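You operate a simulated robot arm through the tools that you are given. There is no shell and no other tool. Be economical: measure what you need, move in short steps, check, and stop when the job is done.

You are at the controls of a simulated two-armed robot. One attempt, no reset.

Task
Switch the volt meter switch on. Then take the white pen and leave it on the silver steel plate on the top of the corner table. Then take the small black tub and leave it on the teal book. Then take the blue file on the top of the right back desk and put it away on the lower white wall shelf. Then take the red sign labelled "hold" from the top of the right back desk and leave it on the blue notebook. Then fetch the blue folder that says "65" from the top of the right back desk and set it on the roof of the open rack. Then put the pink padded wrap on the top of the right back desk away on the top of the left front desk. Keep to this order. Set down upright: small black tub.

Only the result counts: the job must be done as asked and must still hold three seconds after the hand-in. Knocking over, shifting, dropping, spilling or breaking anything else fails it.

Robot
Two 7-joint arms with fingered hands on one trunk, on a base that drives. Base frame: it is fixed to the floor where the robot stands at the start and does not move with it; the origin is under the middle of the robot, x ahead of it, y to its left, z up; the surface under the hand at the start is at about z = 730. Units: mm, rad, N and s.
The left shoulder is at the start at [80, 241, 1850], the right one opposite. With the tool pointing down near the work surface each hand reaches from about 100 to 640 mm from the robot's upright axis, wherever it stands, measured 20 degrees to its own side. Places, roughly: blue file [-2500, 750, 750]; blue folder [-2500, 1000, 750]; blue notebook [-2750, 1250, 750]; lower white wall shelf (98x23 cm) [-680, 1620, 1220]; pink padded wrap (13x13x5 cm) [-2600, 300, 700]; red sign [-2750, 750, 750]; roof of the open rack [-4800, 200, 1900]; small black tub (8x8x8 cm) [-200, 1600, 1300]; steel plate [250, 750, 750]; teal book [-500, 1500, 1250]; top of the left front desk [-1800, -700, 700]; volt meter switch [500, -100, 800]; white pen (2x2x12 cm) [300, 800, 800]. Payload 4.9 kg a hand.
The tool frame of a hand sits at the grasp point between the pads (the TCP): z along the fingers, y along the line on which they close. The tips reach 32 mm beyond it. The gripper opens to 200 mm. The gripper's body begins 89 mm behind the TCP. The gripper is a hand of 4 fingers: y runs from the thumb to the fingers, the wrist lies at [0, 0, -267] in the tool frame, and closing takes about 1.5 s.
Orientation is that of the tool frame in the base frame, as a unit quaternion [w, x, y, z]. With the fingers straight down and closing along the base's y, the tool's x points along the base's -x, its y along +y and its z along -z.

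Tools
- The arms move only by the tool step_arm. It takes "left_series", "right_series" or both (then of equal length, played together; a hand with none holds still); each is a list of rows, each a list of 2 entries, a list of its own where there are three numbers: the shift along the tool's x, y, z in units of 300 mm (1.0 is 300 mm), then the turn, a rotation vector about the tool's x, y, z in units of 120 degrees (1.0 is 120 degrees). In form: [[[x, y, z], [wx, wy, wz]], ...]. A call has 1 to 8 rows; each row is the pose to reach, as a shift and turn from the pose commanded when the call began, along the tool's axes at that moment. "left_grip" and "right_grip" are, for a hand that has rows, the gripper command, from -1 (shut) to 1 (fully open), values between in proportion, set as the call begins (left out, the last holds). A call with a number of a shift or a turn outside -1 to 1 is refused whole. A row lasts 0.2 s, in which the tool goes at most 50 mm and 0.15 rad; a call with a longer step from one row to the next is refused whole, and so is a gripper value outside its range. A pose out of reach is approached as far as the arm can. The call stops where the force on the tool passes 40 N (or 10 N more than at its start, if that is more) or the arm is blocked; 0.2 s more then pass. The fingers move at their own pace (about 72 mm/s each) and stop on an object; they squeeze with about 30 N. The grip force told is the motor's: it shows also when the fingers shut on nothing. Time passes only in rows, and 0.2 s behind the last, so rows that repeat a pose let the fingers close. It gives the time, the measured TCP pose, the force on the tool (base axes), the opening and the grip force at its end, in the units of the frame above (readings bear some noise), with the torque about the TCP (base axes, N m) and any sound that the robot's microphone picked up.
- Cameras (640 x 400 px; columns grow to the right, rows downward): "scene" is now at [71.4, 41.6, 1982.4]; the picture's right is [0.73, -0.68, -0.00], its down [-0.63, -0.68, -0.38] and it looks along [0.26, 0.28, -0.93] (base axes); focal length 268 px, centre (320, 200). "left" rides on the left gripper at [-69, -69, -116] in its tool frame; the picture's right is [0.71, -0.71, 0.00], its down [0.54, 0.54, -0.64] and it looks along [0.45, 0.45, 0.77] (tool axes); focal length 226 px, centre (320, 200). "right" rides on the right gripper at [69, -69, -116] in its tool frame; the picture's right is [0.71, 0.71, 0.00], its down [-0.54, 0.54, -0.64] and it looks along [-0.45, 0.45, 0.77] (tool axes); focal length 226 px, centre (320, 200). There is no depth. A picture from a camera that has moved, and an enlarged one, comes with that camera's place and axes in the base frame and with its lens.
- snapshot(camera): a new picture of that camera. It takes no simulated time.
- move_column(by): slides the trunk up (or, below 0, down) by that many mm; the arms and the scene camera ride with it, the base frame stays. It gives what a move gives, with no picture.
- base_move(legs): drives the robot by 1 to 6 legs, each [ahead, left, turn to the left] in mm, mm and rad, along the robot's own axes; the way and the turn of a leg run together, so that a leg with both is an arc; at most 1500 mm and 3.142 rad a leg. The arms and the cameras ride along, it lands a little off, and it stops where it bumps. It gives what a move gives.
- curl_fingers(finger1, finger2, finger3, thumb_bend, hand): sets how far each is bent, from 0 (flat) to 1 (curled in); at 0.3 the hand is open as for a grip, at 0.7 the pads meet at the TCP. One left out holds its place. A second passes; each finger stops where it meets its share of the squeeze, and holds until it gets a number again. A gripper value or a shape takes the hand back. It gives what a move gives, with no picture; readings hold the bend of each and the force on the fingers (four entries, about 0 where the hand has none), thumb and palm.
- preshape(shape, hand): the hand has 4 fingers and takes this shape, open, in about a second: jaw (thumb against the fingers, like two jaws); tri (thumb and two fingers); tip (a fingertip pinch); poke (one finger out to press); point (the index stretched); flat (the hand flat); cup (the hand cupped); fist (a fist). The gripper value then closes the fingers along that shape, each until it touches; the sizes above hold for jaw. It gives what a move gives, with no picture.
- pan_tilt(pan, tilt): turns the head with the scene camera to pan (to the left, within 1.501 rad either way) and tilt (down, from -0.506 to 1.204), counted from straight ahead of the robot. It gives what a move gives.
- inspect(camera, box): a new picture of the part [left, top, right, bottom] of that camera's present view, enlarged. It takes no simulated time.
- finish_job(): hands the job in; it is judged then, once.

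Go step by step. Nothing tells you exact positions but the pictures and the camera data: compare them with the known pose of the tool, close in by small moves and look again before you grip or let go. The budget is 196 turns and 184 pictures, counting those below and the enlarged ones. Unless the task says otherwise, let go and move clear before handing in.

The tools are called after "Request:" as name(argument=value, ...) on one line, values as JSON. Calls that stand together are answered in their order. step_arm: Moves the arms, as the interface text tells. Its arguments: {"type":"object","properties":{"left_series":{"type":"array","items":{"type":"array"}},"left_grip":{"type":"number"},"right_series":{"type":"array","items":{"type":"array"}},"right_grip":{"type":"number"}},"required":[]} The other tools are called the same way: move_column (by) slides the trunk up or down; preshape (shape, hand) gives the hand a shape; curl_fingers (finger1, finger2, finger3, thumb_bend, hand) moves the fingers one by one; base_move (legs) drives the base; pan_tilt (pan, tilt) turns the head that bears the scene camera; snapshot (camera) takes a picture; inspect (camera, box) takes an enlarged picture of a part of a camera's view; finish_job () hands the job in.

At the start:

```text
t: 0.0
left_tcp_pos: [494.1, 599.5, 1073.6]
left_tool_rot: [-0.001, 0.0, 1.0, 0.001]
left_force: [0.1, 0.1, 0.2]
left_wrist_torque: [0.06, -0.02, -0.04]
left_opening: 199.8
left_grasp_force: 0.2
left_shape: jaw
left_bend: [0.3, 0.3, 0.3, 0.3]
left_finger forces: [0.0, 0.0, 0.0, 0.1, 0.1, 0.0]
right_tcp_pos: [404.0, 39.7, 1163.1]
right_tool_rot: [0.001, 0.0, 1.0, 0.0]
right_force: [1.4, 0.0, 0.2]
right_wrist_torque: [0.01, -0.01, 0.01]
right_opening: 199.8
right_grasp_force: 0.0
right_shape: jaw
right_bend: [0.3, 0.3, 0.3, 0.3]
right_finger forces: [0.0, 0.0, 0.0, 0.0, 0.0, 0.0]
trunk travel left (down, up): [-758.0, 82.0]
robot x, y, heading: [1.3, 1.8, -0.0]
head pan, tilt: [0.824, 1.182]
```

scene: 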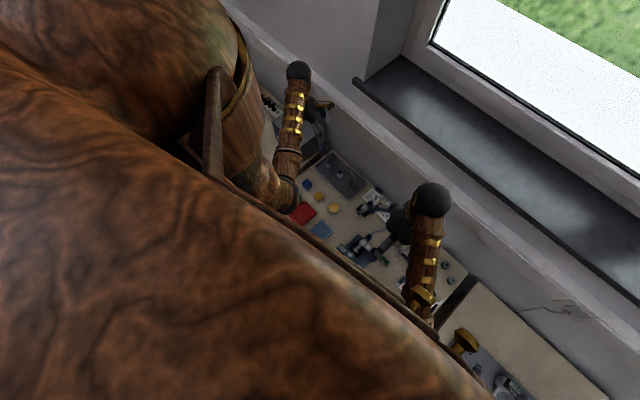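
right: 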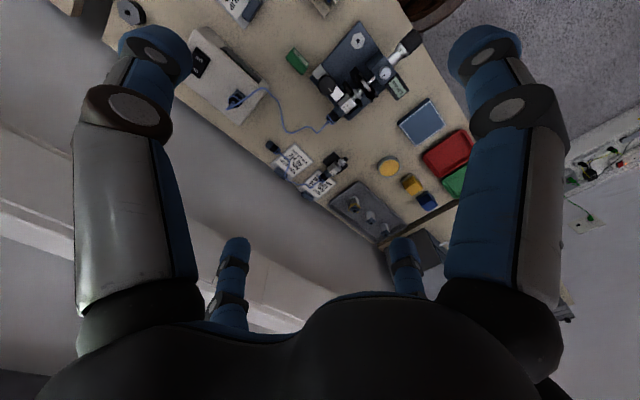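
left: 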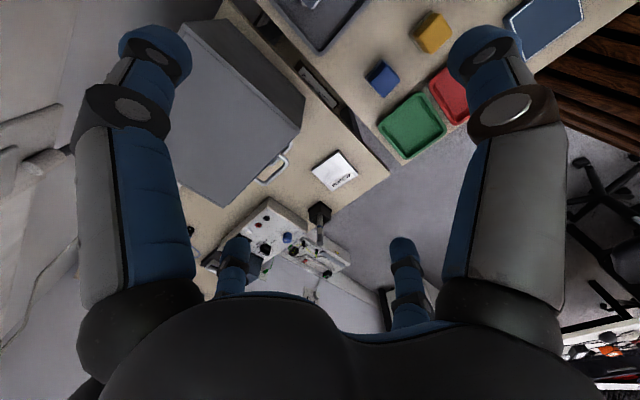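

I see a bench below the right hand with a microscope and trays, and a corner table to the left. First I look around for the volt meter and the plate.

Request:
pan_tilt(pan=-0.2, tilt=1.0)

Request:
snapshot(camera="scene")

Request:
inspect(camera="right", box=[180, 0, 480, 250])

Request:
inspect(camera="left", box=[180, 0, 480, 300])

```text
t: 1.3
left_tcp_pos: [494.8, 600.2, 1073.0]
left_tool_rot: [0.001, 0.0, 1.0, 0.0]
left_force: [-0.2, 0.7, 0.0]
left_wrist_torque: [-0.02, 0.01, 0.04]
left_opening: 199.6
left_grasp_force: 0.1
left_shape: jaw
left_bend: [0.3, 0.3, 0.3, 0.3]
left_finger forces: [0.0, 0.0, 0.1, 0.0, 0.1, 0.0]
right_tcp_pos: [404.8, 37.5, 1162.3]
right_tool_rot: [0.0, 0.0, 1.0, -0.001]
right_force: [0.0, 0.5, -0.3]
right_wrist_torque: [0.01, 0.0, -0.01]
right_opening: 199.6
right_grasp_force: 0.1
right_shape: jaw
right_bend: [0.3, 0.3, 0.3, 0.3]
right_finger forces: [0.1, 0.0, 0.0, 0.0, 0.1, 0.0]
trunk travel left (down, up): [-758.0, 82.0]
robot x, y, heading: [1.4, 0.5, -0.004]
head pan, tilt: [-0.201, 1.0]
```

```text
180 pictures are left
camera scene: at [100.7, -14.2, 1994.0], right [-0.2, -0.98, 0.0], down [-0.82, 0.17, -0.54], along [0.53, -0.11, -0.84], focal length 268 px, centre (320, 200)
```

scene: 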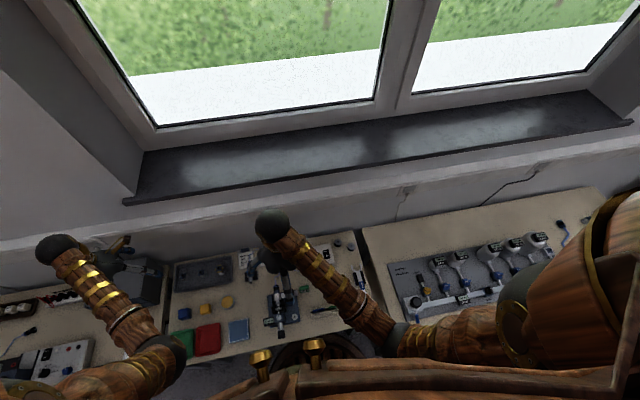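

```text
1.60 times, centred on (330, 125) of right
camera zoom: at [336.9, -30.0, 1277.9], right [-0.71, 0.71, 0.0], down [0.54, 0.54, 0.64], along [0.45, 0.45, -0.77], focal length 362 px, centre (304, 320)
```

zoom: 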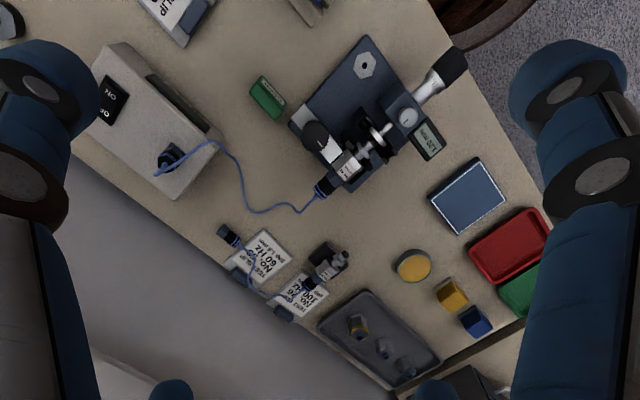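

```text
1.33 times, centred on (330, 150) of left
camera zoom: at [564.6, 530.2, 1189.7], right [-0.71, -0.71, 0.0], down [-0.54, 0.54, 0.64], along [-0.45, 0.45, -0.77], focal length 301 px, centre (307, 267)
```

zoom: 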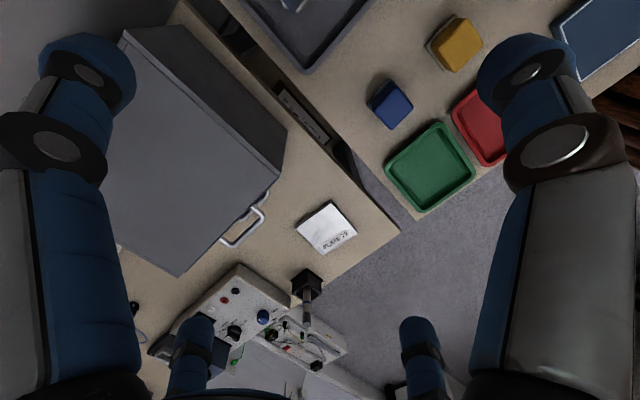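

The rocker marked ON/OFF sits on a grey box around (544,-134,~790); a white "PLATE" sits around (340,710). I look closer at both.

Request:
inspect(camera="right", box=[180, 10, 280, 130])

Request:
inspect(camera="left", box=[240, 130, 370, 300])

Request:
inspect(camera="scene", box=[160, 230, 400, 370])

Request:
inspect(camera="scene", box=[0, 220, 180, 400])

```text
3.33 times, centred on (230, 70) of right
camera zoom: at [336.9, -30.0, 1277.9], right [-0.71, 0.71, 0.0], down [0.54, 0.54, 0.64], along [0.45, 0.45, -0.77], focal length 754 px, centre (620, 633)
```

zoom: 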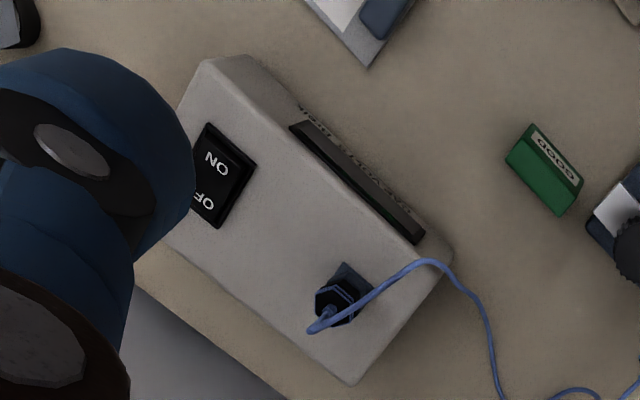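

```text
2.35 times, centred on (305, 215) of left
camera zoom: at [564.6, 530.2, 1189.7], right [-0.71, -0.71, 0.0], down [-0.54, 0.54, 0.64], along [-0.45, 0.45, -0.77], focal length 532 px, centre (355, 165)
```

zoom: 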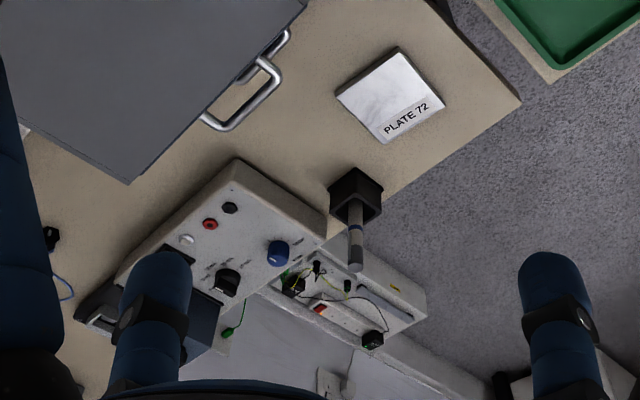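

```text
2.67 times, centred on (280, 300) of scene
camera zoom: at [100.7, -14.2, 1994.0], right [-0.2, -0.98, 0.0], down [-0.82, 0.17, -0.54], along [0.53, -0.11, -0.84], focal length 713 px, centre (427, -67)
```

zoom: 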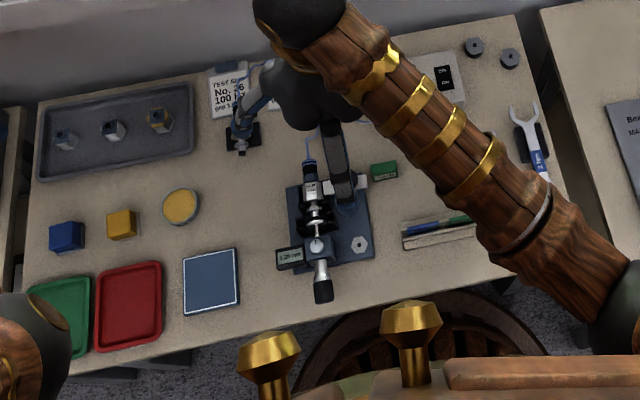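

```text
2.22 times, centred on (90, 310) of scene
camera zoom: at [100.7, -14.2, 1994.0], right [-0.2, -0.98, 0.0], down [-0.82, 0.17, -0.54], along [0.53, -0.11, -0.84], focal length 594 px, centre (831, -44)
```

zoom: 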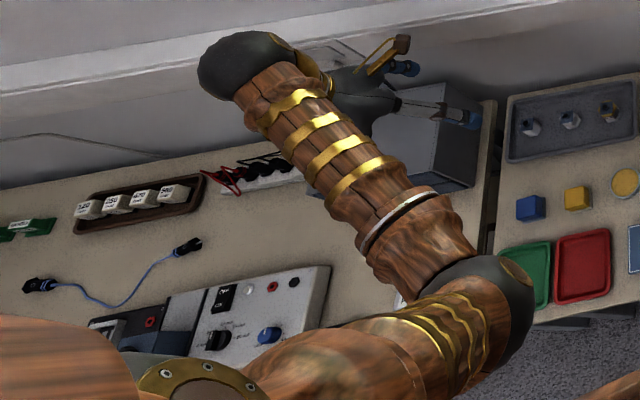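

The volt meter's rocker has ON at its near end and OFF at its far end. I put the right hand in the poke shape to see where the finger lies.

Request:
preshape(hand="right", shape="poke")

Request:
snapshot(camera="right")

Request:
snapshot(camera="scene")

```text
t: 2.2
left_tcp_pos: [494.6, 600.4, 1073.7]
left_tool_rot: [0.001, 0.0, 1.0, 0.001]
left_force: [-0.5, 0.1, -0.2]
left_wrist_torque: [0.0, -0.02, 0.0]
left_opening: 199.6
left_grasp_force: 0.1
left_shape: jaw
left_bend: [0.3, 0.3, 0.3, 0.3]
left_finger forces: [0.1, 0.1, 0.1, 0.0, 0.1, 0.0]
right_tcp_pos: [404.3, 37.9, 1162.3]
right_tool_rot: [0.001, 0.0, 1.0, 0.0]
right_force: [0.7, 0.1, -0.4]
right_wrist_torque: [0.01, 0.01, -0.02]
right_opening: 0.0
right_grasp_force: 0.0
right_shape: poke
right_bend: [1.0, 1.0, 1.0, 0.81]
right_finger forces: [0.0, 0.0, 0.0, 0.1, 0.0, 0.0]
trunk travel left (down, up): [-758.0, 82.0]
robot x, y, heading: [-0.7, -4.6, -0.002]
head pan, tilt: [-0.201, 1.0]
```

```text
173 pictures are left
camera right: at [336.9, -30.0, 1277.9], right [-0.71, 0.71, 0.0], down [0.54, 0.54, 0.64], along [0.45, 0.45, -0.77], focal length 226 px, centre (320, 200)
```

right: 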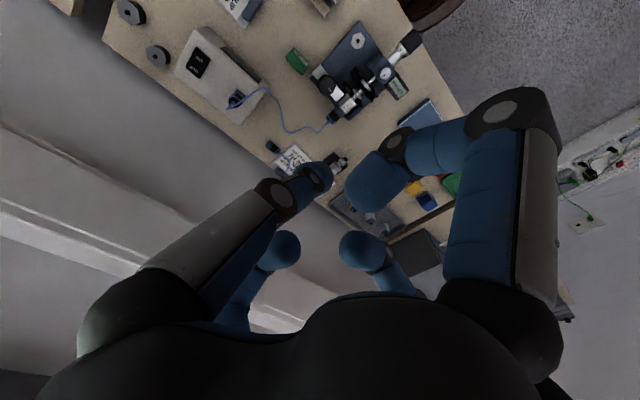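

```text
172 pictures are left
camera scene: at [100.7, -14.3, 1994.0], right [-0.2, -0.98, 0.0], down [-0.82, 0.17, -0.54], along [0.53, -0.11, -0.84], focal length 268 px, centre (320, 200)
```

scene: 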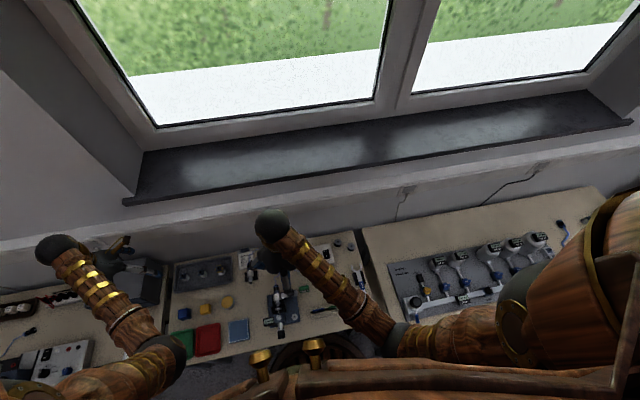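

The thumb appears to be the one finger stretched out in this shape, near the TCP axis. I move the hand above the switch and look again.

Request:
step_arm(right_series=[[[-0.065, -0.085, 0.1], [0, 0, 0]], [[-0.13, -0.17, 0.2], [0, 0, 0]], [[-0.195, -0.255, 0.3], [0, 0, 0]], [[-0.26, -0.34, 0.4], [0, 0, 0]], [[-0.325, -0.425, 0.5], [0, 0, 0]], [[-0.39, -0.51, 0.6], [0, 0, 0]], [[-0.457, -0.597, 0.7], [0, 0, 0]], [[-0.457, -0.597, 0.7], [0, 0, 0]]])

Request:
snapshot(camera="right")

Request:
snapshot(camera="scene")

```text
t: 4.0
left_tcp_pos: [494.2, 600.2, 1073.9]
left_tool_rot: [0.001, 0.0, 1.0, 0.0]
left_force: [0.1, -0.3, 1.0]
left_wrist_torque: [0.0, 0.02, 0.02]
left_opening: 199.6
left_grasp_force: 0.1
left_shape: jaw
left_bend: [0.3, 0.3, 0.3, 0.3]
left_finger forces: [0.1, 0.0, 0.1, 0.0, 0.1, 0.0]
right_tcp_pos: [540.8, -140.4, 950.5]
right_tool_rot: [0.001, 0.0, 1.0, 0.0]
right_force: [0.2, 0.1, 0.5]
right_wrist_torque: [0.02, 0.04, 0.01]
right_opening: 0.0
right_grasp_force: 0.1
right_shape: poke
right_bend: [1.0, 1.0, 1.0, 0.81]
right_finger forces: [0.0, 0.1, 0.0, 0.0, 0.0, 0.0]
trunk travel left (down, up): [-758.0, 82.0]
robot x, y, heading: [0.3, 5.4, 0.002]
head pan, tilt: [-0.201, 1.0]
```

```text
171 pictures are left
camera right: at [473.4, -208.9, 1066.1], right [-0.71, 0.71, 0.0], down [0.54, 0.54, 0.64], along [0.45, 0.45, -0.77], focal length 226 px, centre (320, 200)
```

right: 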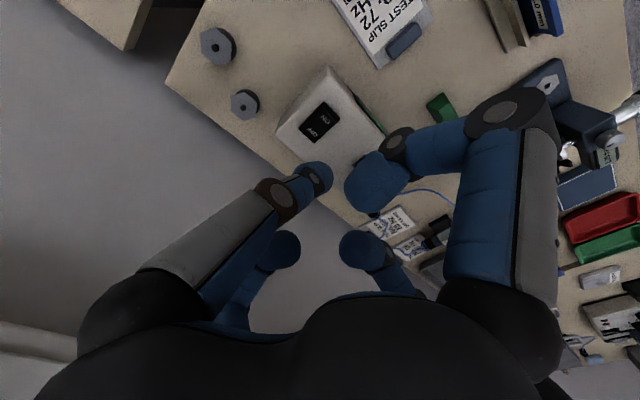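

```text
170 pictures are left
camera scene: at [100.6, -14.2, 1994.0], right [-0.2, -0.98, 0.0], down [-0.82, 0.17, -0.54], along [0.53, -0.11, -0.84], focal length 268 px, centre (320, 200)
```

scene: 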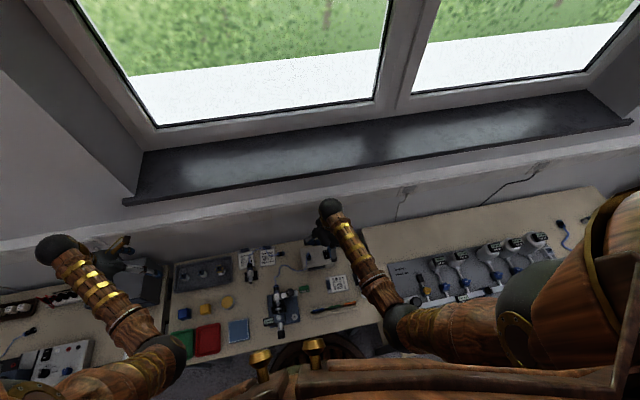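

Triangulated, "ON" lies at about (537,-138,806), with the thumb tip at about 25 mm beyond the TCP and 7 mm toward -y. I come down to just above it and look.

Request:
step_arm(right_series=[[[0.02, 0.025, 0.12], [0, 0, 0]], [[0.02, 0.025, 0.24], [0, 0, 0]], [[0.02, 0.025, 0.33], [0, 0, 0]], [[0.02, 0.025, 0.33], [0, 0, 0]]])

Request:
inspect(camera="right", box=[220, 80, 420, 240])

```text
t: 5.0
left_tcp_pos: [494.5, 600.3, 1073.7]
left_tool_rot: [0.0, 0.0, 1.0, 0.0]
left_force: [0.2, 0.0, -0.2]
left_wrist_torque: [0.0, -0.01, 0.01]
left_opening: 199.8
left_grasp_force: 0.0
left_shape: jaw
left_bend: [0.3, 0.3, 0.3, 0.3]
left_finger forces: [0.0, 0.0, 0.0, 0.0, 0.0, 0.0]
right_tcp_pos: [535.8, -134.0, 852.2]
right_tool_rot: [0.0, 0.0, 1.0, 0.0]
right_force: [0.1, 0.2, -0.2]
right_wrist_torque: [0.01, -0.03, 0.01]
right_opening: 0.1
right_grasp_force: 0.0
right_shape: poke
right_bend: [1.0, 1.0, 1.0, 0.81]
right_finger forces: [0.0, 0.0, 0.1, 0.1, 0.0, 0.0]
trunk travel left (down, up): [-758.0, 82.0]
robot x, y, heading: [-4.8, 1.1, 0.001]
head pan, tilt: [-0.201, 1.0]
```

```text
2.50 times, centred on (320, 160) of right
camera zoom: at [467.9, -202.6, 967.4], right [-0.71, 0.71, 0.0], down [0.54, 0.54, 0.64], along [0.46, 0.45, -0.77], focal length 565 px, centre (320, 300)
```

zoom: 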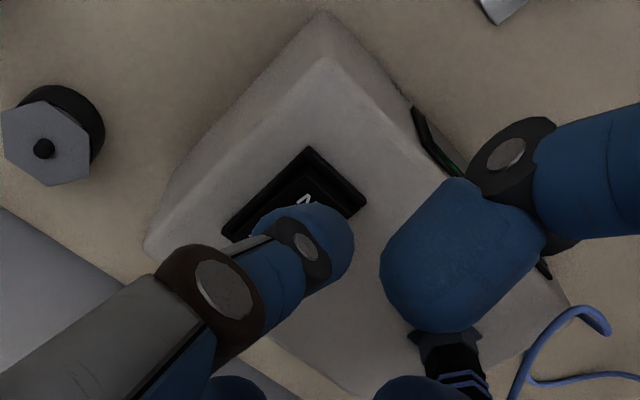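

The tip lines up over the ON half. I press straight down in small steps.

Request:
step_arm(right_series=[[[0.01, 0, 0.03], [0, 0, 0]], [[0.01, 0, 0.05], [0, 0, 0]], [[0.01, 0, 0.065], [0, 0, 0]], [[0.01, 0, 0.08], [0, 0, 0]], [[0.01, 0, 0.09], [0, 0, 0]], [[0.01, 0, 0.1], [0, 0, 0]], [[0.01, 0, 0.11], [0, 0, 0]], [[0.01, 0, 0.12], [0, 0, 0]]])

Request:
inspect(camera="right", box=[220, 80, 420, 240])

```text
t: 5.9
left_tcp_pos: [491.5, 598.4, 1075.7]
left_tool_rot: [0.001, 0.0, 1.0, 0.0]
left_force: [0.0, -0.2, -0.3]
left_wrist_torque: [0.03, 0.03, -0.02]
left_opening: 199.8
left_grasp_force: 0.1
left_shape: jaw
left_bend: [0.3, 0.3, 0.3, 0.3]
left_finger forces: [0.0, 0.0, 0.0, 0.0, 0.0, 0.0]
right_tcp_pos: [530.9, -136.9, 837.3]
right_tool_rot: [0.003, 0.002, 1.0, -0.001]
right_force: [-16.2, -7.6, 37.2]
right_wrist_torque: [-0.16, 0.2, -0.03]
right_opening: 0.0
right_grasp_force: 0.1
right_shape: poke
right_bend: [1.0, 1.0, 1.0, 0.81]
right_finger forces: [0.0, 0.0, 0.0, 0.0, 39.2, 0.1]
trunk travel left (down, up): [-758.0, 82.0]
robot x, y, heading: [-0.3, 2.4, -0.001]
head pan, tilt: [-0.201, 1.0]
stopped in row 4 (right hand): the force on the tool passed its limit at 45 N (the readings are from after the stop); the commanded pose is now the measured one
```

```text
2.50 times, centred on (320, 160) of right
camera zoom: at [463.9, -204.7, 950.2], right [-0.7, 0.71, 0.0], down [0.54, 0.54, 0.64], along [0.46, 0.45, -0.76], focal length 565 px, centre (320, 300)
```

zoom: 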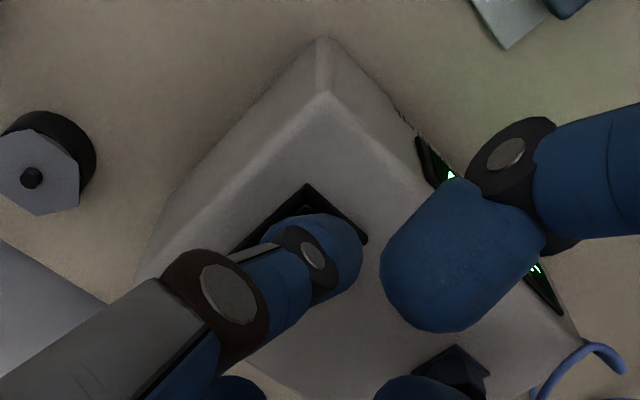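

The display lit up green, so it is on. I lift the hand straight up and check.

Request:
step_arm(right_series=[[[0, 0, -0.1], [0, 0, 0]], [[0, 0, -0.25], [0, 0, 0]], [[0, 0, -0.4], [0, 0, 0]], [[0, 0, -0.55], [0, 0, 0]], [[0, 0, -0.7], [0, 0, 0]], [[0, 0, -0.85], [0, 0, 0]], [[0, 0, -1.0], [0, 0, 0]]])

Request:
snapshot(camera="right")

```text
t: 7.5
left_tcp_pos: [495.9, 600.2, 1072.5]
left_tool_rot: [0.0, 0.001, 1.0, 0.0]
left_force: [0.2, 0.6, -0.3]
left_wrist_torque: [-0.02, 0.05, 0.04]
left_opening: 199.8
left_grasp_force: 0.1
left_shape: jaw
left_bend: [0.3, 0.3, 0.3, 0.3]
left_finger forces: [0.0, 0.0, 0.0, 0.1, 0.0, 0.0]
right_tcp_pos: [534.5, -135.9, 1131.2]
right_tool_rot: [0.001, 0.001, 1.0, 0.0]
right_force: [0.4, -0.4, -0.2]
right_wrist_torque: [0.03, 0.02, 0.0]
right_opening: 0.0
right_grasp_force: 0.1
right_shape: poke
right_bend: [1.0, 1.0, 1.0, 0.81]
right_finger forces: [0.1, 0.0, 0.0, 0.0, 0.0, 0.1]
trunk travel left (down, up): [-758.0, 82.0]
robot x, y, heading: [-1.5, 2.0, -0.004]
head pan, tilt: [-0.201, 1.0]
```

```text
167 pictures are left
camera right: at [466.6, -204.6, 1246.8], right [-0.71, 0.71, 0.0], down [0.54, 0.54, 0.64], along [0.46, 0.45, -0.77], focal length 226 px, centre (320, 200)
```

right: 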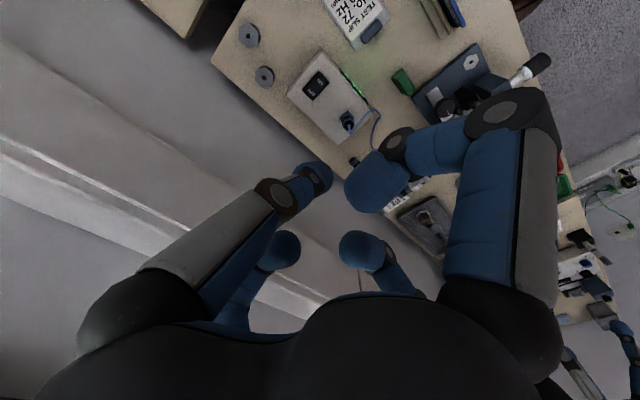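

The volt meter reads and ON is pressed. Next is the pen standing in a dark holder near (297,797); I look at it with the head and try the hand shapes on the right hand in free air.

Request:
pan_tilt(pan=1.25, tilt=0.95)

Request:
snapshot(camera="scene")

Request:
preshape(hand="right", shape="tip")

Request:
snapshot(camera="right")

```text
t: 9.1
left_tcp_pos: [495.4, 599.5, 1072.6]
left_tool_rot: [0.0, 0.001, 1.0, 0.001]
left_force: [-0.5, 0.7, -0.2]
left_wrist_torque: [0.01, -0.01, 0.03]
left_opening: 199.8
left_grasp_force: 0.1
left_shape: jaw
left_bend: [0.3, 0.3, 0.3, 0.3]
left_finger forces: [0.0, 0.0, 0.1, 0.0, 0.0, 0.0]
right_tcp_pos: [533.5, -136.6, 1130.6]
right_tool_rot: [0.001, 0.0, 1.0, -0.001]
right_force: [0.6, -0.8, 0.5]
right_wrist_torque: [0.0, -0.02, -0.02]
right_opening: 0.0
right_grasp_force: 0.1
right_shape: poke
right_bend: [1.0, 1.0, 1.0, 0.81]
right_finger forces: [0.0, 0.0, 0.0, 0.0, 0.0, 0.1]
trunk travel left (down, up): [-758.0, 82.0]
robot x, y, heading: [0.7, 1.1, -0.005]
head pan, tilt: [1.25, 0.949]
```

```text
166 pictures are left
camera scene: at [55.4, 68.3, 1997.6], right [0.95, -0.32, 0.0], down [-0.26, -0.77, -0.58], along [0.18, 0.55, -0.81], focal length 268 px, centre (320, 200)
```

scene: 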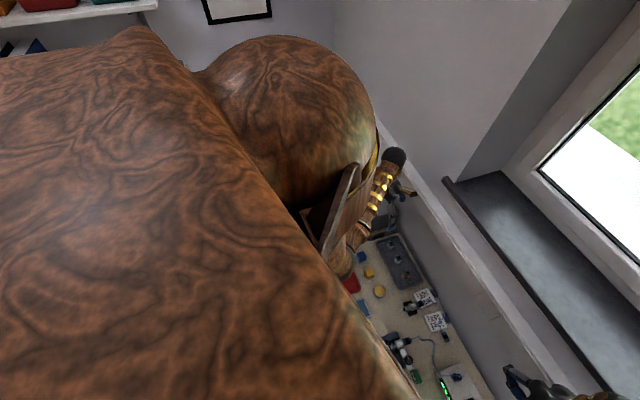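

```text
t: 10.0
left_tcp_pos: [494.1, 598.2, 1073.4]
left_tool_rot: [0.001, 0.001, 1.0, 0.0]
left_force: [-0.1, 0.1, 0.8]
left_wrist_torque: [-0.03, -0.03, 0.0]
left_opening: 200.0
left_grasp_force: 0.1
left_shape: jaw
left_bend: [0.3, 0.3, 0.3, 0.3]
left_finger forces: [0.0, 0.0, 0.1, 0.0, 0.1, 0.0]
right_tcp_pos: [533.6, -136.2, 1131.7]
right_tool_rot: [0.002, 0.001, 1.0, -0.001]
right_force: [-14.4, -0.6, 0.9]
right_wrist_torque: [0.0, 0.33, 0.01]
right_opening: 200.0
right_grasp_force: 0.0
right_shape: tip
right_bend: [0.16, 0.3, 0.29, 0.3]
right_finger forces: [0.1, 0.0, 15.0, 0.1, 0.1, 0.1]
trunk travel left (down, up): [-758.0, 82.0]
robot x, y, heading: [2.8, 2.9, -0.005]
head pan, tilt: [1.25, 0.949]
```

```text
165 pictures are left
camera right: at [464.4, -204.6, 1246.9], right [-0.71, 0.71, 0.0], down [0.54, 0.54, 0.64], along [0.46, 0.45, -0.77], focal length 226 px, centre (320, 200)
```

right: 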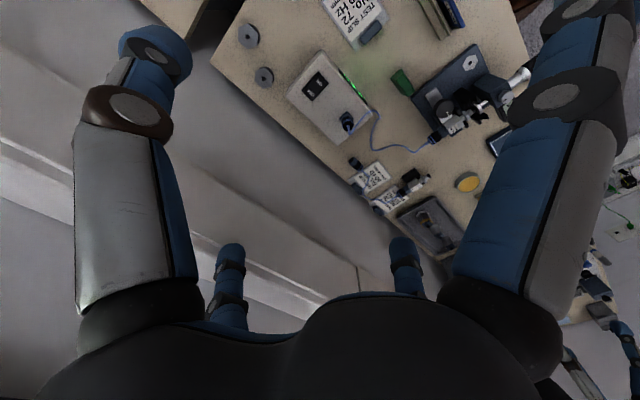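

A finger of the right hand touches the sill; I back the hand off to a clear place. Finger 1 is on tool +x, 2 on +y, 3 on -x.

Request:
step_arm(right_series=[[[0.16, 0, 0], [0, 0, 0]], [[0.32, 0, 0], [0, 0, 0]], [[0.48, 0, 0], [0, 0, 0]], [[0.64, 0, 0], [0, 0, 0]], [[0.64, 0, 0], [0, 0, 0]]])

Request:
snapshot(camera="right")

Request:
snapshot(camera="left")

```text
t: 11.2
left_tcp_pos: [495.3, 599.0, 1072.9]
left_tool_rot: [0.0, 0.0, 1.0, 0.0]
left_force: [-0.6, -0.3, -0.1]
left_wrist_torque: [-0.02, -0.04, 0.01]
left_opening: 199.9
left_grasp_force: 0.0
left_shape: jaw
left_bend: [0.3, 0.3, 0.3, 0.3]
left_finger forces: [0.0, 0.0, 0.0, 0.1, 0.0, 0.1]
right_tcp_pos: [342.7, -136.9, 1131.7]
right_tool_rot: [0.002, 0.0, 1.0, -0.001]
right_force: [0.6, 0.3, -0.6]
right_wrist_torque: [-0.03, 0.02, 0.03]
right_opening: 199.6
right_grasp_force: 0.0
right_shape: tip
right_bend: [0.16, 0.3, 0.16, 0.3]
right_finger forces: [0.0, 0.0, 0.1, 0.0, 0.0, 0.0]
trunk travel left (down, up): [-758.0, 82.0]
robot x, y, heading: [2.2, 1.2, -0.002]
head pan, tilt: [1.25, 0.949]
```

```text
164 pictures are left
camera right: at [275.4, -205.1, 1246.3], right [-0.71, 0.71, 0.0], down [0.54, 0.54, 0.64], along [0.46, 0.45, -0.76], focal length 226 px, centre (320, 200)
```

right: 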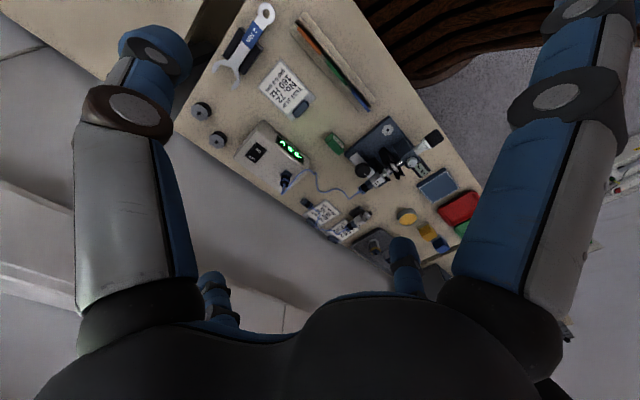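

```text
163 pictures are left
camera left: at [565.0, 529.4, 1189.7], right [-0.71, -0.71, 0.0], down [-0.54, 0.54, 0.64], along [-0.45, 0.45, -0.77], focal length 226 px, centre (320, 200)
```

left: 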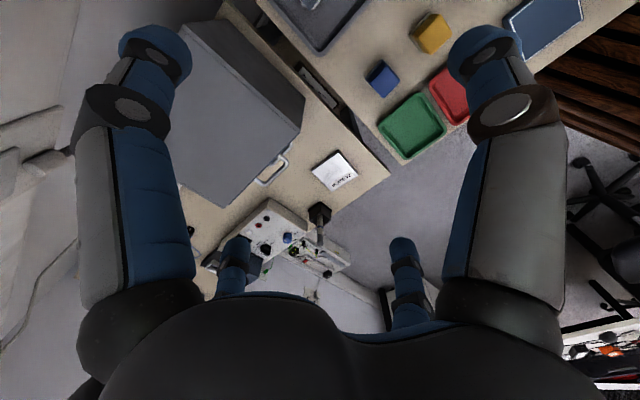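

I check the free floor to the left and behind before driving.

Request:
pan_tilt(pan=1.5, tilt=0.35)

Request:
snapshot(camera="scene")

Request:
inspect(camera="left", box=[280, 180, 360, 240])

```text
t: 12.2
left_tcp_pos: [494.7, 600.1, 1072.5]
left_tool_rot: [0.0, 0.001, 1.0, 0.0]
left_force: [-0.1, -0.2, 0.3]
left_wrist_torque: [-0.01, -0.03, -0.03]
left_opening: 199.8
left_grasp_force: 0.0
left_shape: jaw
left_bend: [0.3, 0.3, 0.3, 0.3]
left_finger forces: [0.0, 0.0, 0.0, 0.0, 0.0, 0.0]
right_tcp_pos: [343.1, -135.8, 1131.6]
right_tool_rot: [0.002, 0.001, 1.0, -0.001]
right_force: [0.2, -1.0, 0.1]
right_wrist_torque: [-0.01, -0.02, 0.01]
right_opening: 199.7
right_grasp_force: 0.0
right_shape: tip
right_bend: [0.16, 0.3, 0.16, 0.3]
right_finger forces: [0.0, 0.0, 0.0, 0.0, 0.0, 0.1]
trunk travel left (down, up): [-758.0, 82.0]
robot x, y, heading: [-0.3, 0.5, -0.001]
head pan, tilt: [1.499, 0.351]
```

```text
162 pictures are left
camera scene: at [38.8, 92.2, 2048.7], right [1.0, -0.07, 0.0], down [-0.03, -0.34, -0.94], along [0.07, 0.94, -0.34], focal length 268 px, centre (320, 200)
```

scene: 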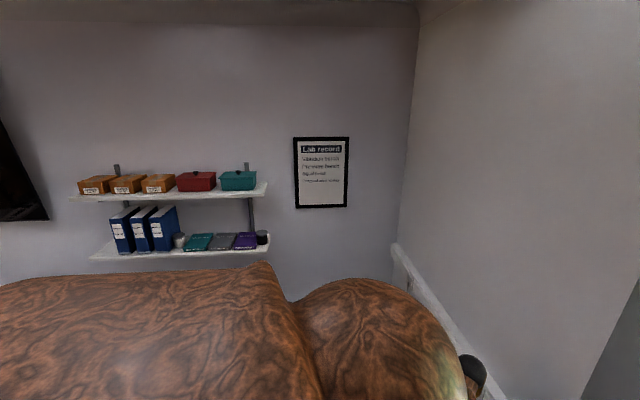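

```text
6.67 times, centred on (320, 210) of left
camera zoom: at [564.8, 529.4, 1189.8], right [-0.71, -0.71, 0.0], down [-0.54, 0.54, 0.64], along [-0.45, 0.46, -0.77], focal length 1507 px, centre (320, 133)
```

zoom: 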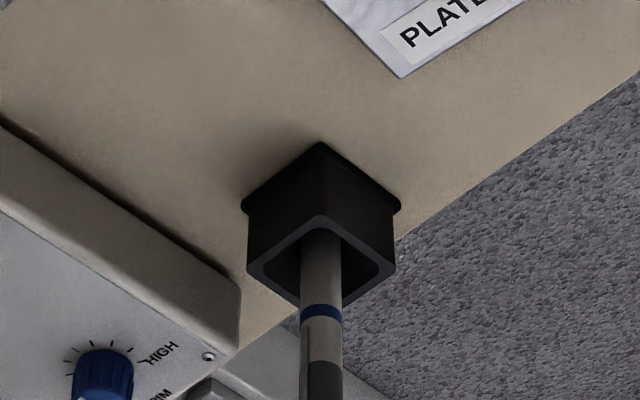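

The pen stands upright in a square holder around (277,822), top at about z 857; the plate is centred near (337,708), about 80 mm square. I'll pinch the pen from the robot's side and turn it flat; first I back off and shift left.

Request:
base_move(legs=[[-250, 0, 0], [0, 400, 0]])

Request:
snapshot(camera="left")

Request:
snapshot(camera="scene")

```text
t: 16.1
left_tcp_pos: [251.1, 994.6, 1074.8]
left_tool_rot: [-0.001, 0.004, 1.0, 0.001]
left_force: [-0.3, -0.8, 0.5]
left_wrist_torque: [0.02, 0.01, 0.01]
left_opening: 199.9
left_grasp_force: 0.1
left_shape: jaw
left_bend: [0.3, 0.3, 0.3, 0.3]
left_finger forces: [0.0, 0.0, 0.0, 0.1, 0.1, 0.1]
right_tcp_pos: [93.5, 258.7, 1129.9]
right_tool_rot: [0.001, 0.005, 1.0, 0.0]
right_force: [0.4, -0.2, 0.0]
right_wrist_torque: [0.02, 0.02, 0.0]
right_opening: 199.8
right_grasp_force: 0.1
right_shape: tip
right_bend: [0.16, 0.3, 0.16, 0.3]
right_finger forces: [0.1, 0.0, 0.0, 0.0, 0.0, 0.0]
trunk travel left (down, up): [-758.0, 82.0]
robot x, y, heading: [-247.2, 402.5, -0.005]
head pan, tilt: [1.499, 0.351]
```

```text
160 pictures are left
camera left: at [319.6, 923.8, 1190.8], right [-0.71, -0.7, 0.0], down [-0.54, 0.55, 0.64], along [-0.45, 0.46, -0.76], focal length 226 px, centre (320, 200)
```

left: 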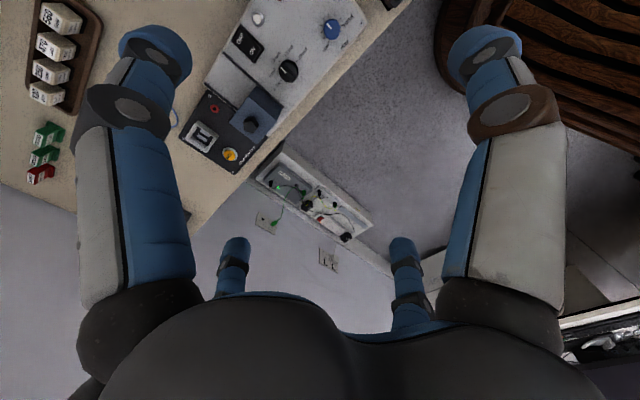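

```text
159 pictures are left
camera scene: at [-209.7, 489.0, 2049.0], right [1.0, -0.08, 0.0], down [-0.03, -0.34, -0.94], along [0.08, 0.94, -0.34], focal length 268 px, centre (320, 200)
```

scene: 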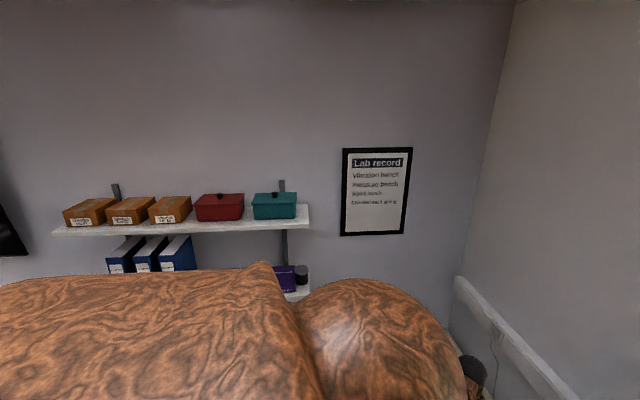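

Clear. I bring the left hand back in line with the pen while pitching it to point forward and 30° down.

Request:
step_arm(left_series=[[[0.03, -0.08, 0], [0, -0.07, 0]], [[0.06, -0.16, 0], [0, -0.14, 0]], [[0.09, -0.24, 0], [0, -0.21, 0]], [[0.12, -0.32, 0], [0, -0.28, 0]], [[0.15, -0.4, 0], [0, -0.35, 0]], [[0.18, -0.48, 0], [0, -0.42, 0]], [[0.2, -0.56, 0], [0, -0.49, 0]], [[0.2, -0.573, 0], [0, -0.5, 0]]])

Request:
snapshot(camera="left")

```text
t: 18.1
left_tcp_pos: [265.0, 872.0, 1123.3]
left_tool_rot: [0.542, 0.017, 0.84, 0.026]
left_force: [-0.4, 0.0, 0.9]
left_wrist_torque: [0.0, 0.06, 0.01]
left_opening: 200.1
left_grasp_force: 0.1
left_shape: jaw
left_bend: [0.3, 0.3, 0.3, 0.3]
left_finger forces: [0.0, 0.0, 0.0, 0.0, 0.0, 0.0]
right_tcp_pos: [101.5, 265.6, 1129.0]
right_tool_rot: [-0.004, 0.004, 1.0, -0.003]
right_force: [-0.2, -0.4, 0.5]
right_wrist_torque: [0.02, -0.08, -0.02]
right_opening: 200.0
right_grasp_force: 0.0
right_shape: tip
right_bend: [0.16, 0.3, 0.16, 0.3]
right_finger forces: [0.0, 0.0, 0.1, 0.1, 0.0, 0.1]
trunk travel left (down, up): [-758.0, 82.0]
robot x, y, heading: [-251.2, 400.5, -0.006]
head pan, tilt: [1.499, 0.351]
stopped in row 8 (left hand): the arm was blocked; the commanded pose is now the measured one
```

```text
158 pictures are left
camera left: at [188.8, 796.0, 1230.5], right [-0.29, -0.67, -0.69], down [-0.81, 0.56, -0.2], along [0.51, 0.5, -0.7], focal length 226 px, centre (320, 200)
```

left: 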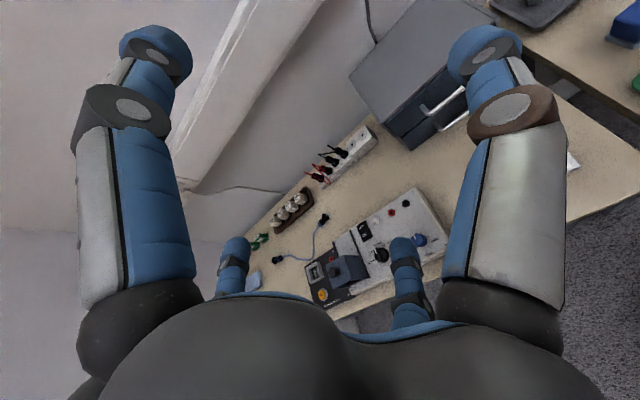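

The arm is limited by the high shoulder. I pull the hand back off the table and lower the trunk.

Request:
step_arm(left_series=[[[0.04, -0.04, -0.1], [0, 0, 0]], [[0.09, -0.08, -0.2], [0, 0, 0]], [[0.13, -0.12, -0.3], [0, 0, 0]], [[0.18, -0.16, -0.39], [0, 0, 0]], [[0.18, -0.16, -0.39], [0, 0, 0]]])

Request:
move_column(by=-200)

Request:
snapshot(camera="left")

Request:
snapshot(camera="right")

```text
t: 18.9
left_tcp_pos: [272.5, 894.4, 1193.1]
left_tool_rot: [0.602, 0.035, 0.795, 0.062]
left_force: [-0.7, 0.1, 0.1]
left_wrist_torque: [0.0, -0.01, -0.04]
left_opening: 199.9
left_grasp_force: 0.1
left_shape: jaw
left_bend: [0.3, 0.3, 0.3, 0.3]
left_finger forces: [0.0, 0.0, 0.0, 0.0, 0.0, 0.1]
right_tcp_pos: [103.2, 265.4, 1127.3]
right_tool_rot: [-0.004, 0.005, 1.0, -0.003]
right_force: [-0.8, -0.3, 0.8]
right_wrist_torque: [-0.01, -0.07, -0.01]
right_opening: 200.0
right_grasp_force: 0.1
right_shape: tip
right_bend: [0.16, 0.3, 0.16, 0.3]
right_finger forces: [0.1, 0.0, 0.0, 0.0, 0.0, 0.0]
trunk travel left (down, up): [-758.0, 82.0]
robot x, y, heading: [-250.9, 399.6, -0.005]
head pan, tilt: [1.499, 0.351]
stopped in row 3 (left hand): the arm was blocked; the commanded pose is now the measured one
```

```text
t: 21.1
left_tcp_pos: [270.9, 896.5, 989.0]
left_tool_rot: [0.602, 0.034, 0.795, 0.059]
left_force: [0.5, 0.0, 0.0]
left_wrist_torque: [-0.01, 0.0, 0.01]
left_opening: 200.1
left_grasp_force: 0.1
left_shape: jaw
left_bend: [0.3, 0.3, 0.3, 0.3]
left_finger forces: [0.0, 0.0, 0.0, 0.1, 0.0, 0.1]
right_tcp_pos: [102.9, 270.8, 928.7]
right_tool_rot: [-0.004, 0.005, 1.0, -0.006]
right_force: [-0.3, -0.1, 0.2]
right_wrist_torque: [-0.03, -0.01, 0.01]
right_opening: 199.9
right_grasp_force: 0.1
right_shape: tip
right_bend: [0.16, 0.3, 0.16, 0.3]
right_finger forces: [0.0, 0.1, 0.1, 0.0, 0.0, 0.0]
trunk travel left (down, up): [-558.0, 282.0]
robot x, y, heading: [-248.5, 400.8, -0.007]
head pan, tilt: [1.499, 0.351]
```

```text
157 pictures are left
camera left: at [179.8, 812.0, 1078.2], right [-0.18, -0.61, -0.77], down [-0.78, 0.57, -0.27], along [0.6, 0.55, -0.58], focal length 226 px, centre (320, 200)
```

left: 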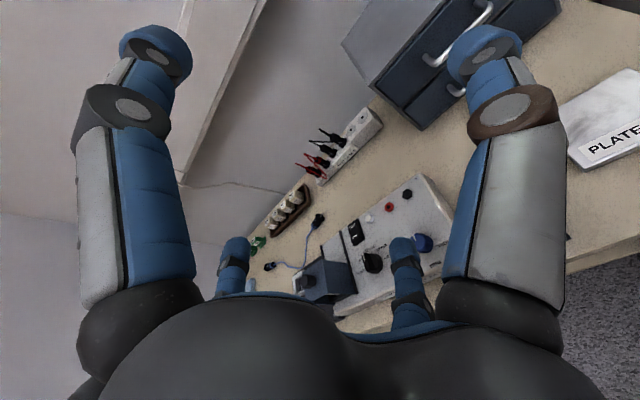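

```text
156 pictures are left
camera right: at [34.3, 202.8, 1044.8], right [-0.7, 0.71, 0.0], down [0.55, 0.54, 0.63], along [0.45, 0.44, -0.77], focal length 226 px, centre (320, 200)
```

right: 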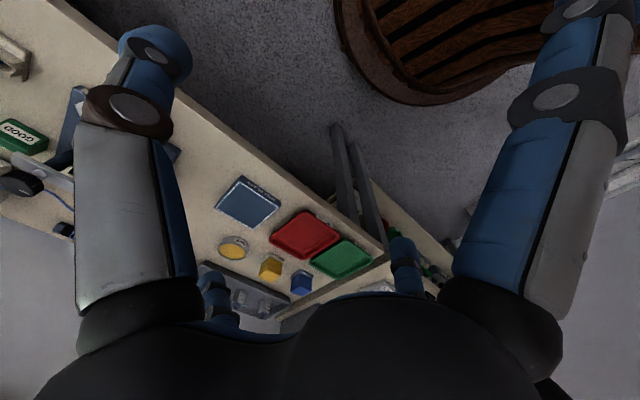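

The right hand must rise before the trunk sinks further; I lift it, and test the left hand's retraction again.

Request:
step_arm(right_series=[[[0, 0, -0.15], [0, 0, 0]], [[0, 0, -0.3], [0, 0, 0]], [[0, 0, -0.45], [0, 0, 0]], [[0, 0, -0.6], [0, 0, 0]], [[0, 0, -0.75], [0, 0, 0]], [[0, 0, -0.9], [0, 0, 0]], [[0, 0, -1.0], [0, 0, 0]]])

Request:
step_arm(left_series=[[[-0.05, 0, -0.15], [0, 0, 0]], [[-0.1, 0, -0.3], [0, 0, 0]], [[-0.15, 0, -0.45], [0, 0, 0]], [[-0.2, 0, -0.6], [0, 0, 0]], [[-0.2, 0, -0.6], [0, 0, 0]]])

```text
t: 22.6
left_tcp_pos: [270.3, 896.6, 991.6]
left_tool_rot: [0.603, 0.035, 0.795, 0.06]
left_force: [0.6, -0.6, -0.2]
left_wrist_torque: [-0.02, -0.02, -0.01]
left_opening: 200.0
left_grasp_force: 0.0
left_shape: jaw
left_bend: [0.3, 0.3, 0.3, 0.3]
left_finger forces: [0.0, 0.0, 0.0, 0.1, 0.1, 0.0]
right_tcp_pos: [102.8, 269.3, 972.7]
right_tool_rot: [-0.003, 0.005, 1.0, -0.006]
right_force: [-0.1, -0.1, -0.9]
right_wrist_torque: [0.01, 0.0, -0.01]
right_opening: 199.9
right_grasp_force: 0.1
right_shape: tip
right_bend: [0.16, 0.3, 0.16, 0.3]
right_finger forces: [0.0, 0.0, 0.1, 0.0, 0.1, 0.0]
right hand out of reach, approached as far as the arm can: row 2, 3, 4, 5, 6, 7
trunk travel left (down, up): [-558.0, 282.0]
robot x, y, heading: [-249.9, 401.9, -0.008]
head pan, tilt: [1.499, 0.351]
```

```text
t: 23.4
left_tcp_pos: [248.5, 925.4, 1128.5]
left_tool_rot: [0.661, 0.056, 0.742, 0.095]
left_force: [0.0, 0.2, 0.6]
left_wrist_torque: [0.02, 0.02, 0.0]
left_opening: 200.0
left_grasp_force: 0.0
left_shape: jaw
left_bend: [0.3, 0.3, 0.3, 0.3]
left_finger forces: [0.0, 0.0, 0.1, 0.0, 0.0, 0.0]
right_tcp_pos: [101.0, 269.9, 972.7]
right_tool_rot: [-0.004, 0.005, 1.0, -0.006]
right_force: [-0.5, 0.1, 0.4]
right_wrist_torque: [-0.02, 0.01, 0.0]
right_opening: 200.1
right_grasp_force: 0.0
right_shape: tip
right_bend: [0.16, 0.3, 0.16, 0.3]
right_finger forces: [0.1, 0.0, 0.0, 0.0, 0.1, 0.0]
trunk travel left (down, up): [-558.0, 282.0]
robot x, y, heading: [-249.4, 400.3, -0.007]
head pan, tilt: [1.499, 0.351]
stopped in row 3 (left hand): the arm was blocked; the commanded pose is now the measured one
```

The arm does not fold close to the body well. I back the robot off 200 mm so that the arm works further out.

Request:
base_move(legs=[[-220, 0, 0]])

Request:
step_arm(left_series=[[[0.1, -0.06, 0.06], [0, 0, 0]], [[0.2, -0.12, 0.12], [0, 0.05, 0]], [[0.3, -0.18, 0.18], [0, 0.1, 0]], [[0.4, -0.24, 0.24], [0, 0.15, 0]], [[0.5, -0.3, 0.3], [0, 0.17, 0]], [[0.55, -0.34, 0.33], [0, 0.17, 0]], [[0.55, -0.34, 0.33], [0, 0.17, 0]]])

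Request:
snapshot(camera="left")

```text
t: 25.1
left_tcp_pos: [29.4, 926.7, 1132.8]
left_tool_rot: [0.662, 0.056, 0.741, 0.097]
left_force: [0.1, 0.6, 0.7]
left_wrist_torque: [-0.02, -0.02, -0.01]
left_opening: 200.1
left_grasp_force: 0.0
left_shape: jaw
left_bend: [0.3, 0.3, 0.3, 0.3]
left_finger forces: [0.0, 0.0, 0.0, 0.1, 0.0, 0.1]
right_tcp_pos: [-116.8, 272.4, 974.8]
right_tool_rot: [-0.002, 0.005, 1.0, -0.005]
right_force: [0.1, 0.0, 0.0]
right_wrist_torque: [-0.03, -0.01, -0.01]
right_opening: 199.7
right_grasp_force: 0.0
right_shape: tip
right_bend: [0.16, 0.3, 0.16, 0.3]
right_finger forces: [0.0, 0.0, 0.1, 0.2, 0.0, 0.1]
trunk travel left (down, up): [-558.0, 282.0]
robot x, y, heading: [-466.5, 400.7, -0.007]
head pan, tilt: [1.499, 0.351]
```

```text
t: 26.7
left_tcp_pos: [103.6, 859.5, 948.6]
left_tool_rot: [0.524, 0.04, 0.844, 0.109]
left_force: [-0.4, -0.6, 0.1]
left_wrist_torque: [0.02, 0.03, -0.02]
left_opening: 199.7
left_grasp_force: 0.1
left_shape: jaw
left_bend: [0.3, 0.3, 0.3, 0.3]
left_finger forces: [0.0, 0.0, 0.0, 0.1, 0.1, 0.0]
right_tcp_pos: [-125.4, 264.1, 978.0]
right_tool_rot: [0.003, 0.005, 1.0, -0.001]
right_force: [-1.1, 0.6, 0.8]
right_wrist_torque: [0.01, -0.06, -0.02]
right_opening: 199.9
right_grasp_force: 0.1
right_shape: tip
right_bend: [0.16, 0.3, 0.16, 0.3]
right_finger forces: [0.0, 0.0, 0.0, 0.0, 0.0, 0.1]
trunk travel left (down, up): [-558.0, 282.0]
robot x, y, heading: [-469.1, 403.1, -0.012]
head pan, tilt: [1.499, 0.351]
```

```text
155 pictures are left
camera left: at [35.7, 762.6, 1044.2], right [-0.28, -0.56, -0.78], down [-0.84, 0.53, -0.08], along [0.46, 0.63, -0.62], focal length 226 px, centre (320, 200)
```

left: 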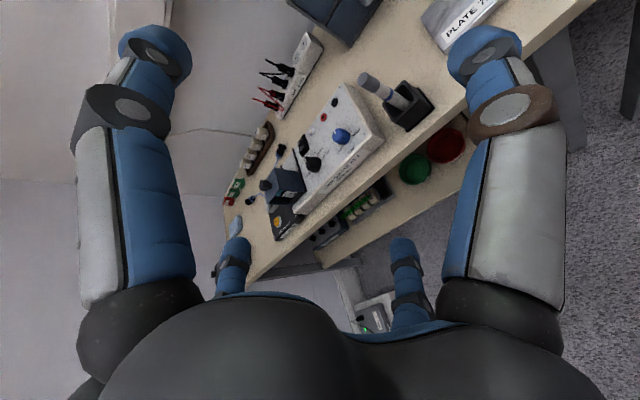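

The arm works here and the pen is in clear view. I zoom in for a fix.

Request:
inspect(camera="left", box=[330, 40, 470, 160])

```text
3.33 times, centred on (400, 100) of left
camera zoom: at [35.7, 762.6, 1044.2], right [-0.28, -0.56, -0.78], down [-0.84, 0.53, -0.08], along [0.46, 0.63, -0.62], focal length 754 px, centre (53, 533)
```

zoom: 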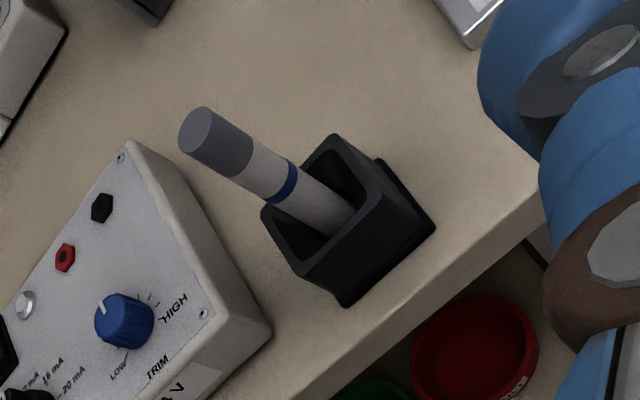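

The pen is vertical at about (268,827) with its top at z 847. I shape a thumb–finger-2 pinch and go to a pre-approach pose.

Request:
curl_fingers(hand="left", finger1=1, finger2=0.5, finger3=1, thumb_bend=0.5)

Request:
step_arm(left_series=[[[0.027, -0.045, 0.085], [0.018, 0.008, -0.021]], [[0.055, -0.09, 0.17], [0.036, 0.015, -0.042]], [[0.082, -0.135, 0.255], [0.053, 0.023, -0.064]], [[0.11, -0.181, 0.339], [0.071, 0.0305, -0.085]], [[0.11, -0.181, 0.339], [0.071, 0.0305, -0.085]]])

Request:
snapshot(camera="left")

```text
t: 27.7
left_tcp_pos: [106.7, 861.1, 949.1]
left_tool_rot: [0.524, 0.04, 0.844, 0.108]
left_force: [0.5, -0.1, 0.6]
left_wrist_torque: [0.02, -0.01, -0.04]
left_opening: 47.1
left_grasp_force: 0.0
left_shape: fingers
left_bend: [0.74, 0.5, 0.74, 0.5]
left_finger forces: [0.0, 0.1, 0.1, 0.0, 0.0, 0.1]
right_tcp_pos: [-124.1, 263.9, 975.6]
right_tool_rot: [0.001, 0.005, 1.0, -0.001]
right_force: [0.3, -0.2, -0.8]
right_wrist_torque: [0.01, 0.04, 0.01]
right_opening: 200.1
right_grasp_force: 0.1
right_shape: tip
right_bend: [0.16, 0.3, 0.16, 0.3]
right_finger forces: [0.0, 0.1, 0.0, 0.0, 0.0, 0.1]
trunk travel left (down, up): [-558.0, 282.0]
robot x, y, heading: [-467.4, 403.8, -0.01]
head pan, tilt: [1.499, 0.351]
```

```text
t: 28.9
left_tcp_pos: [181.8, 828.2, 866.7]
left_tool_rot: [0.5, 0.0, 0.866, -0.001]
left_force: [0.1, -0.6, 0.3]
left_wrist_torque: [-0.04, -0.01, 0.02]
left_opening: 46.8
left_grasp_force: 0.0
left_shape: fingers
left_bend: [0.74, 0.5, 0.74, 0.5]
left_finger forces: [0.0, 0.0, 0.0, 0.0, 0.0, 0.0]
right_tcp_pos: [-124.7, 264.5, 977.2]
right_tool_rot: [0.001, 0.004, 1.0, 0.0]
right_force: [-0.1, -0.4, 0.2]
right_wrist_torque: [-0.03, 0.01, -0.01]
right_opening: 199.8
right_grasp_force: 0.0
right_shape: tip
right_bend: [0.16, 0.3, 0.16, 0.3]
right_finger forces: [0.1, 0.0, 0.0, 0.1, 0.0, 0.0]
trunk travel left (down, up): [-558.0, 282.0]
robot x, y, heading: [-467.2, 405.5, -0.007]
head pan, tilt: [1.499, 0.351]
```

```text
153 pictures are left
camera left: at [117.6, 757.8, 985.1], right [-0.35, -0.71, -0.61], down [-0.83, 0.54, -0.15], along [0.44, 0.45, -0.78], focal length 226 px, centre (320, 200)
```

left: 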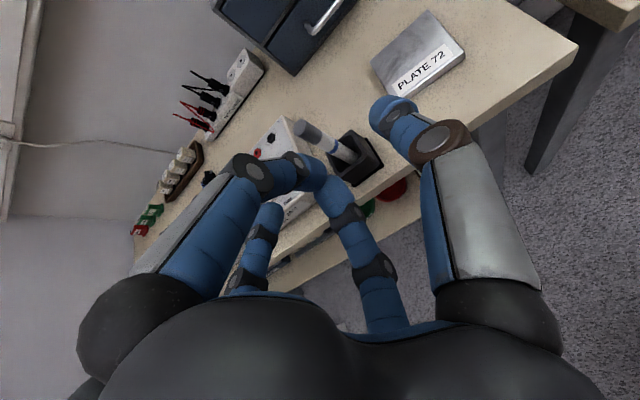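

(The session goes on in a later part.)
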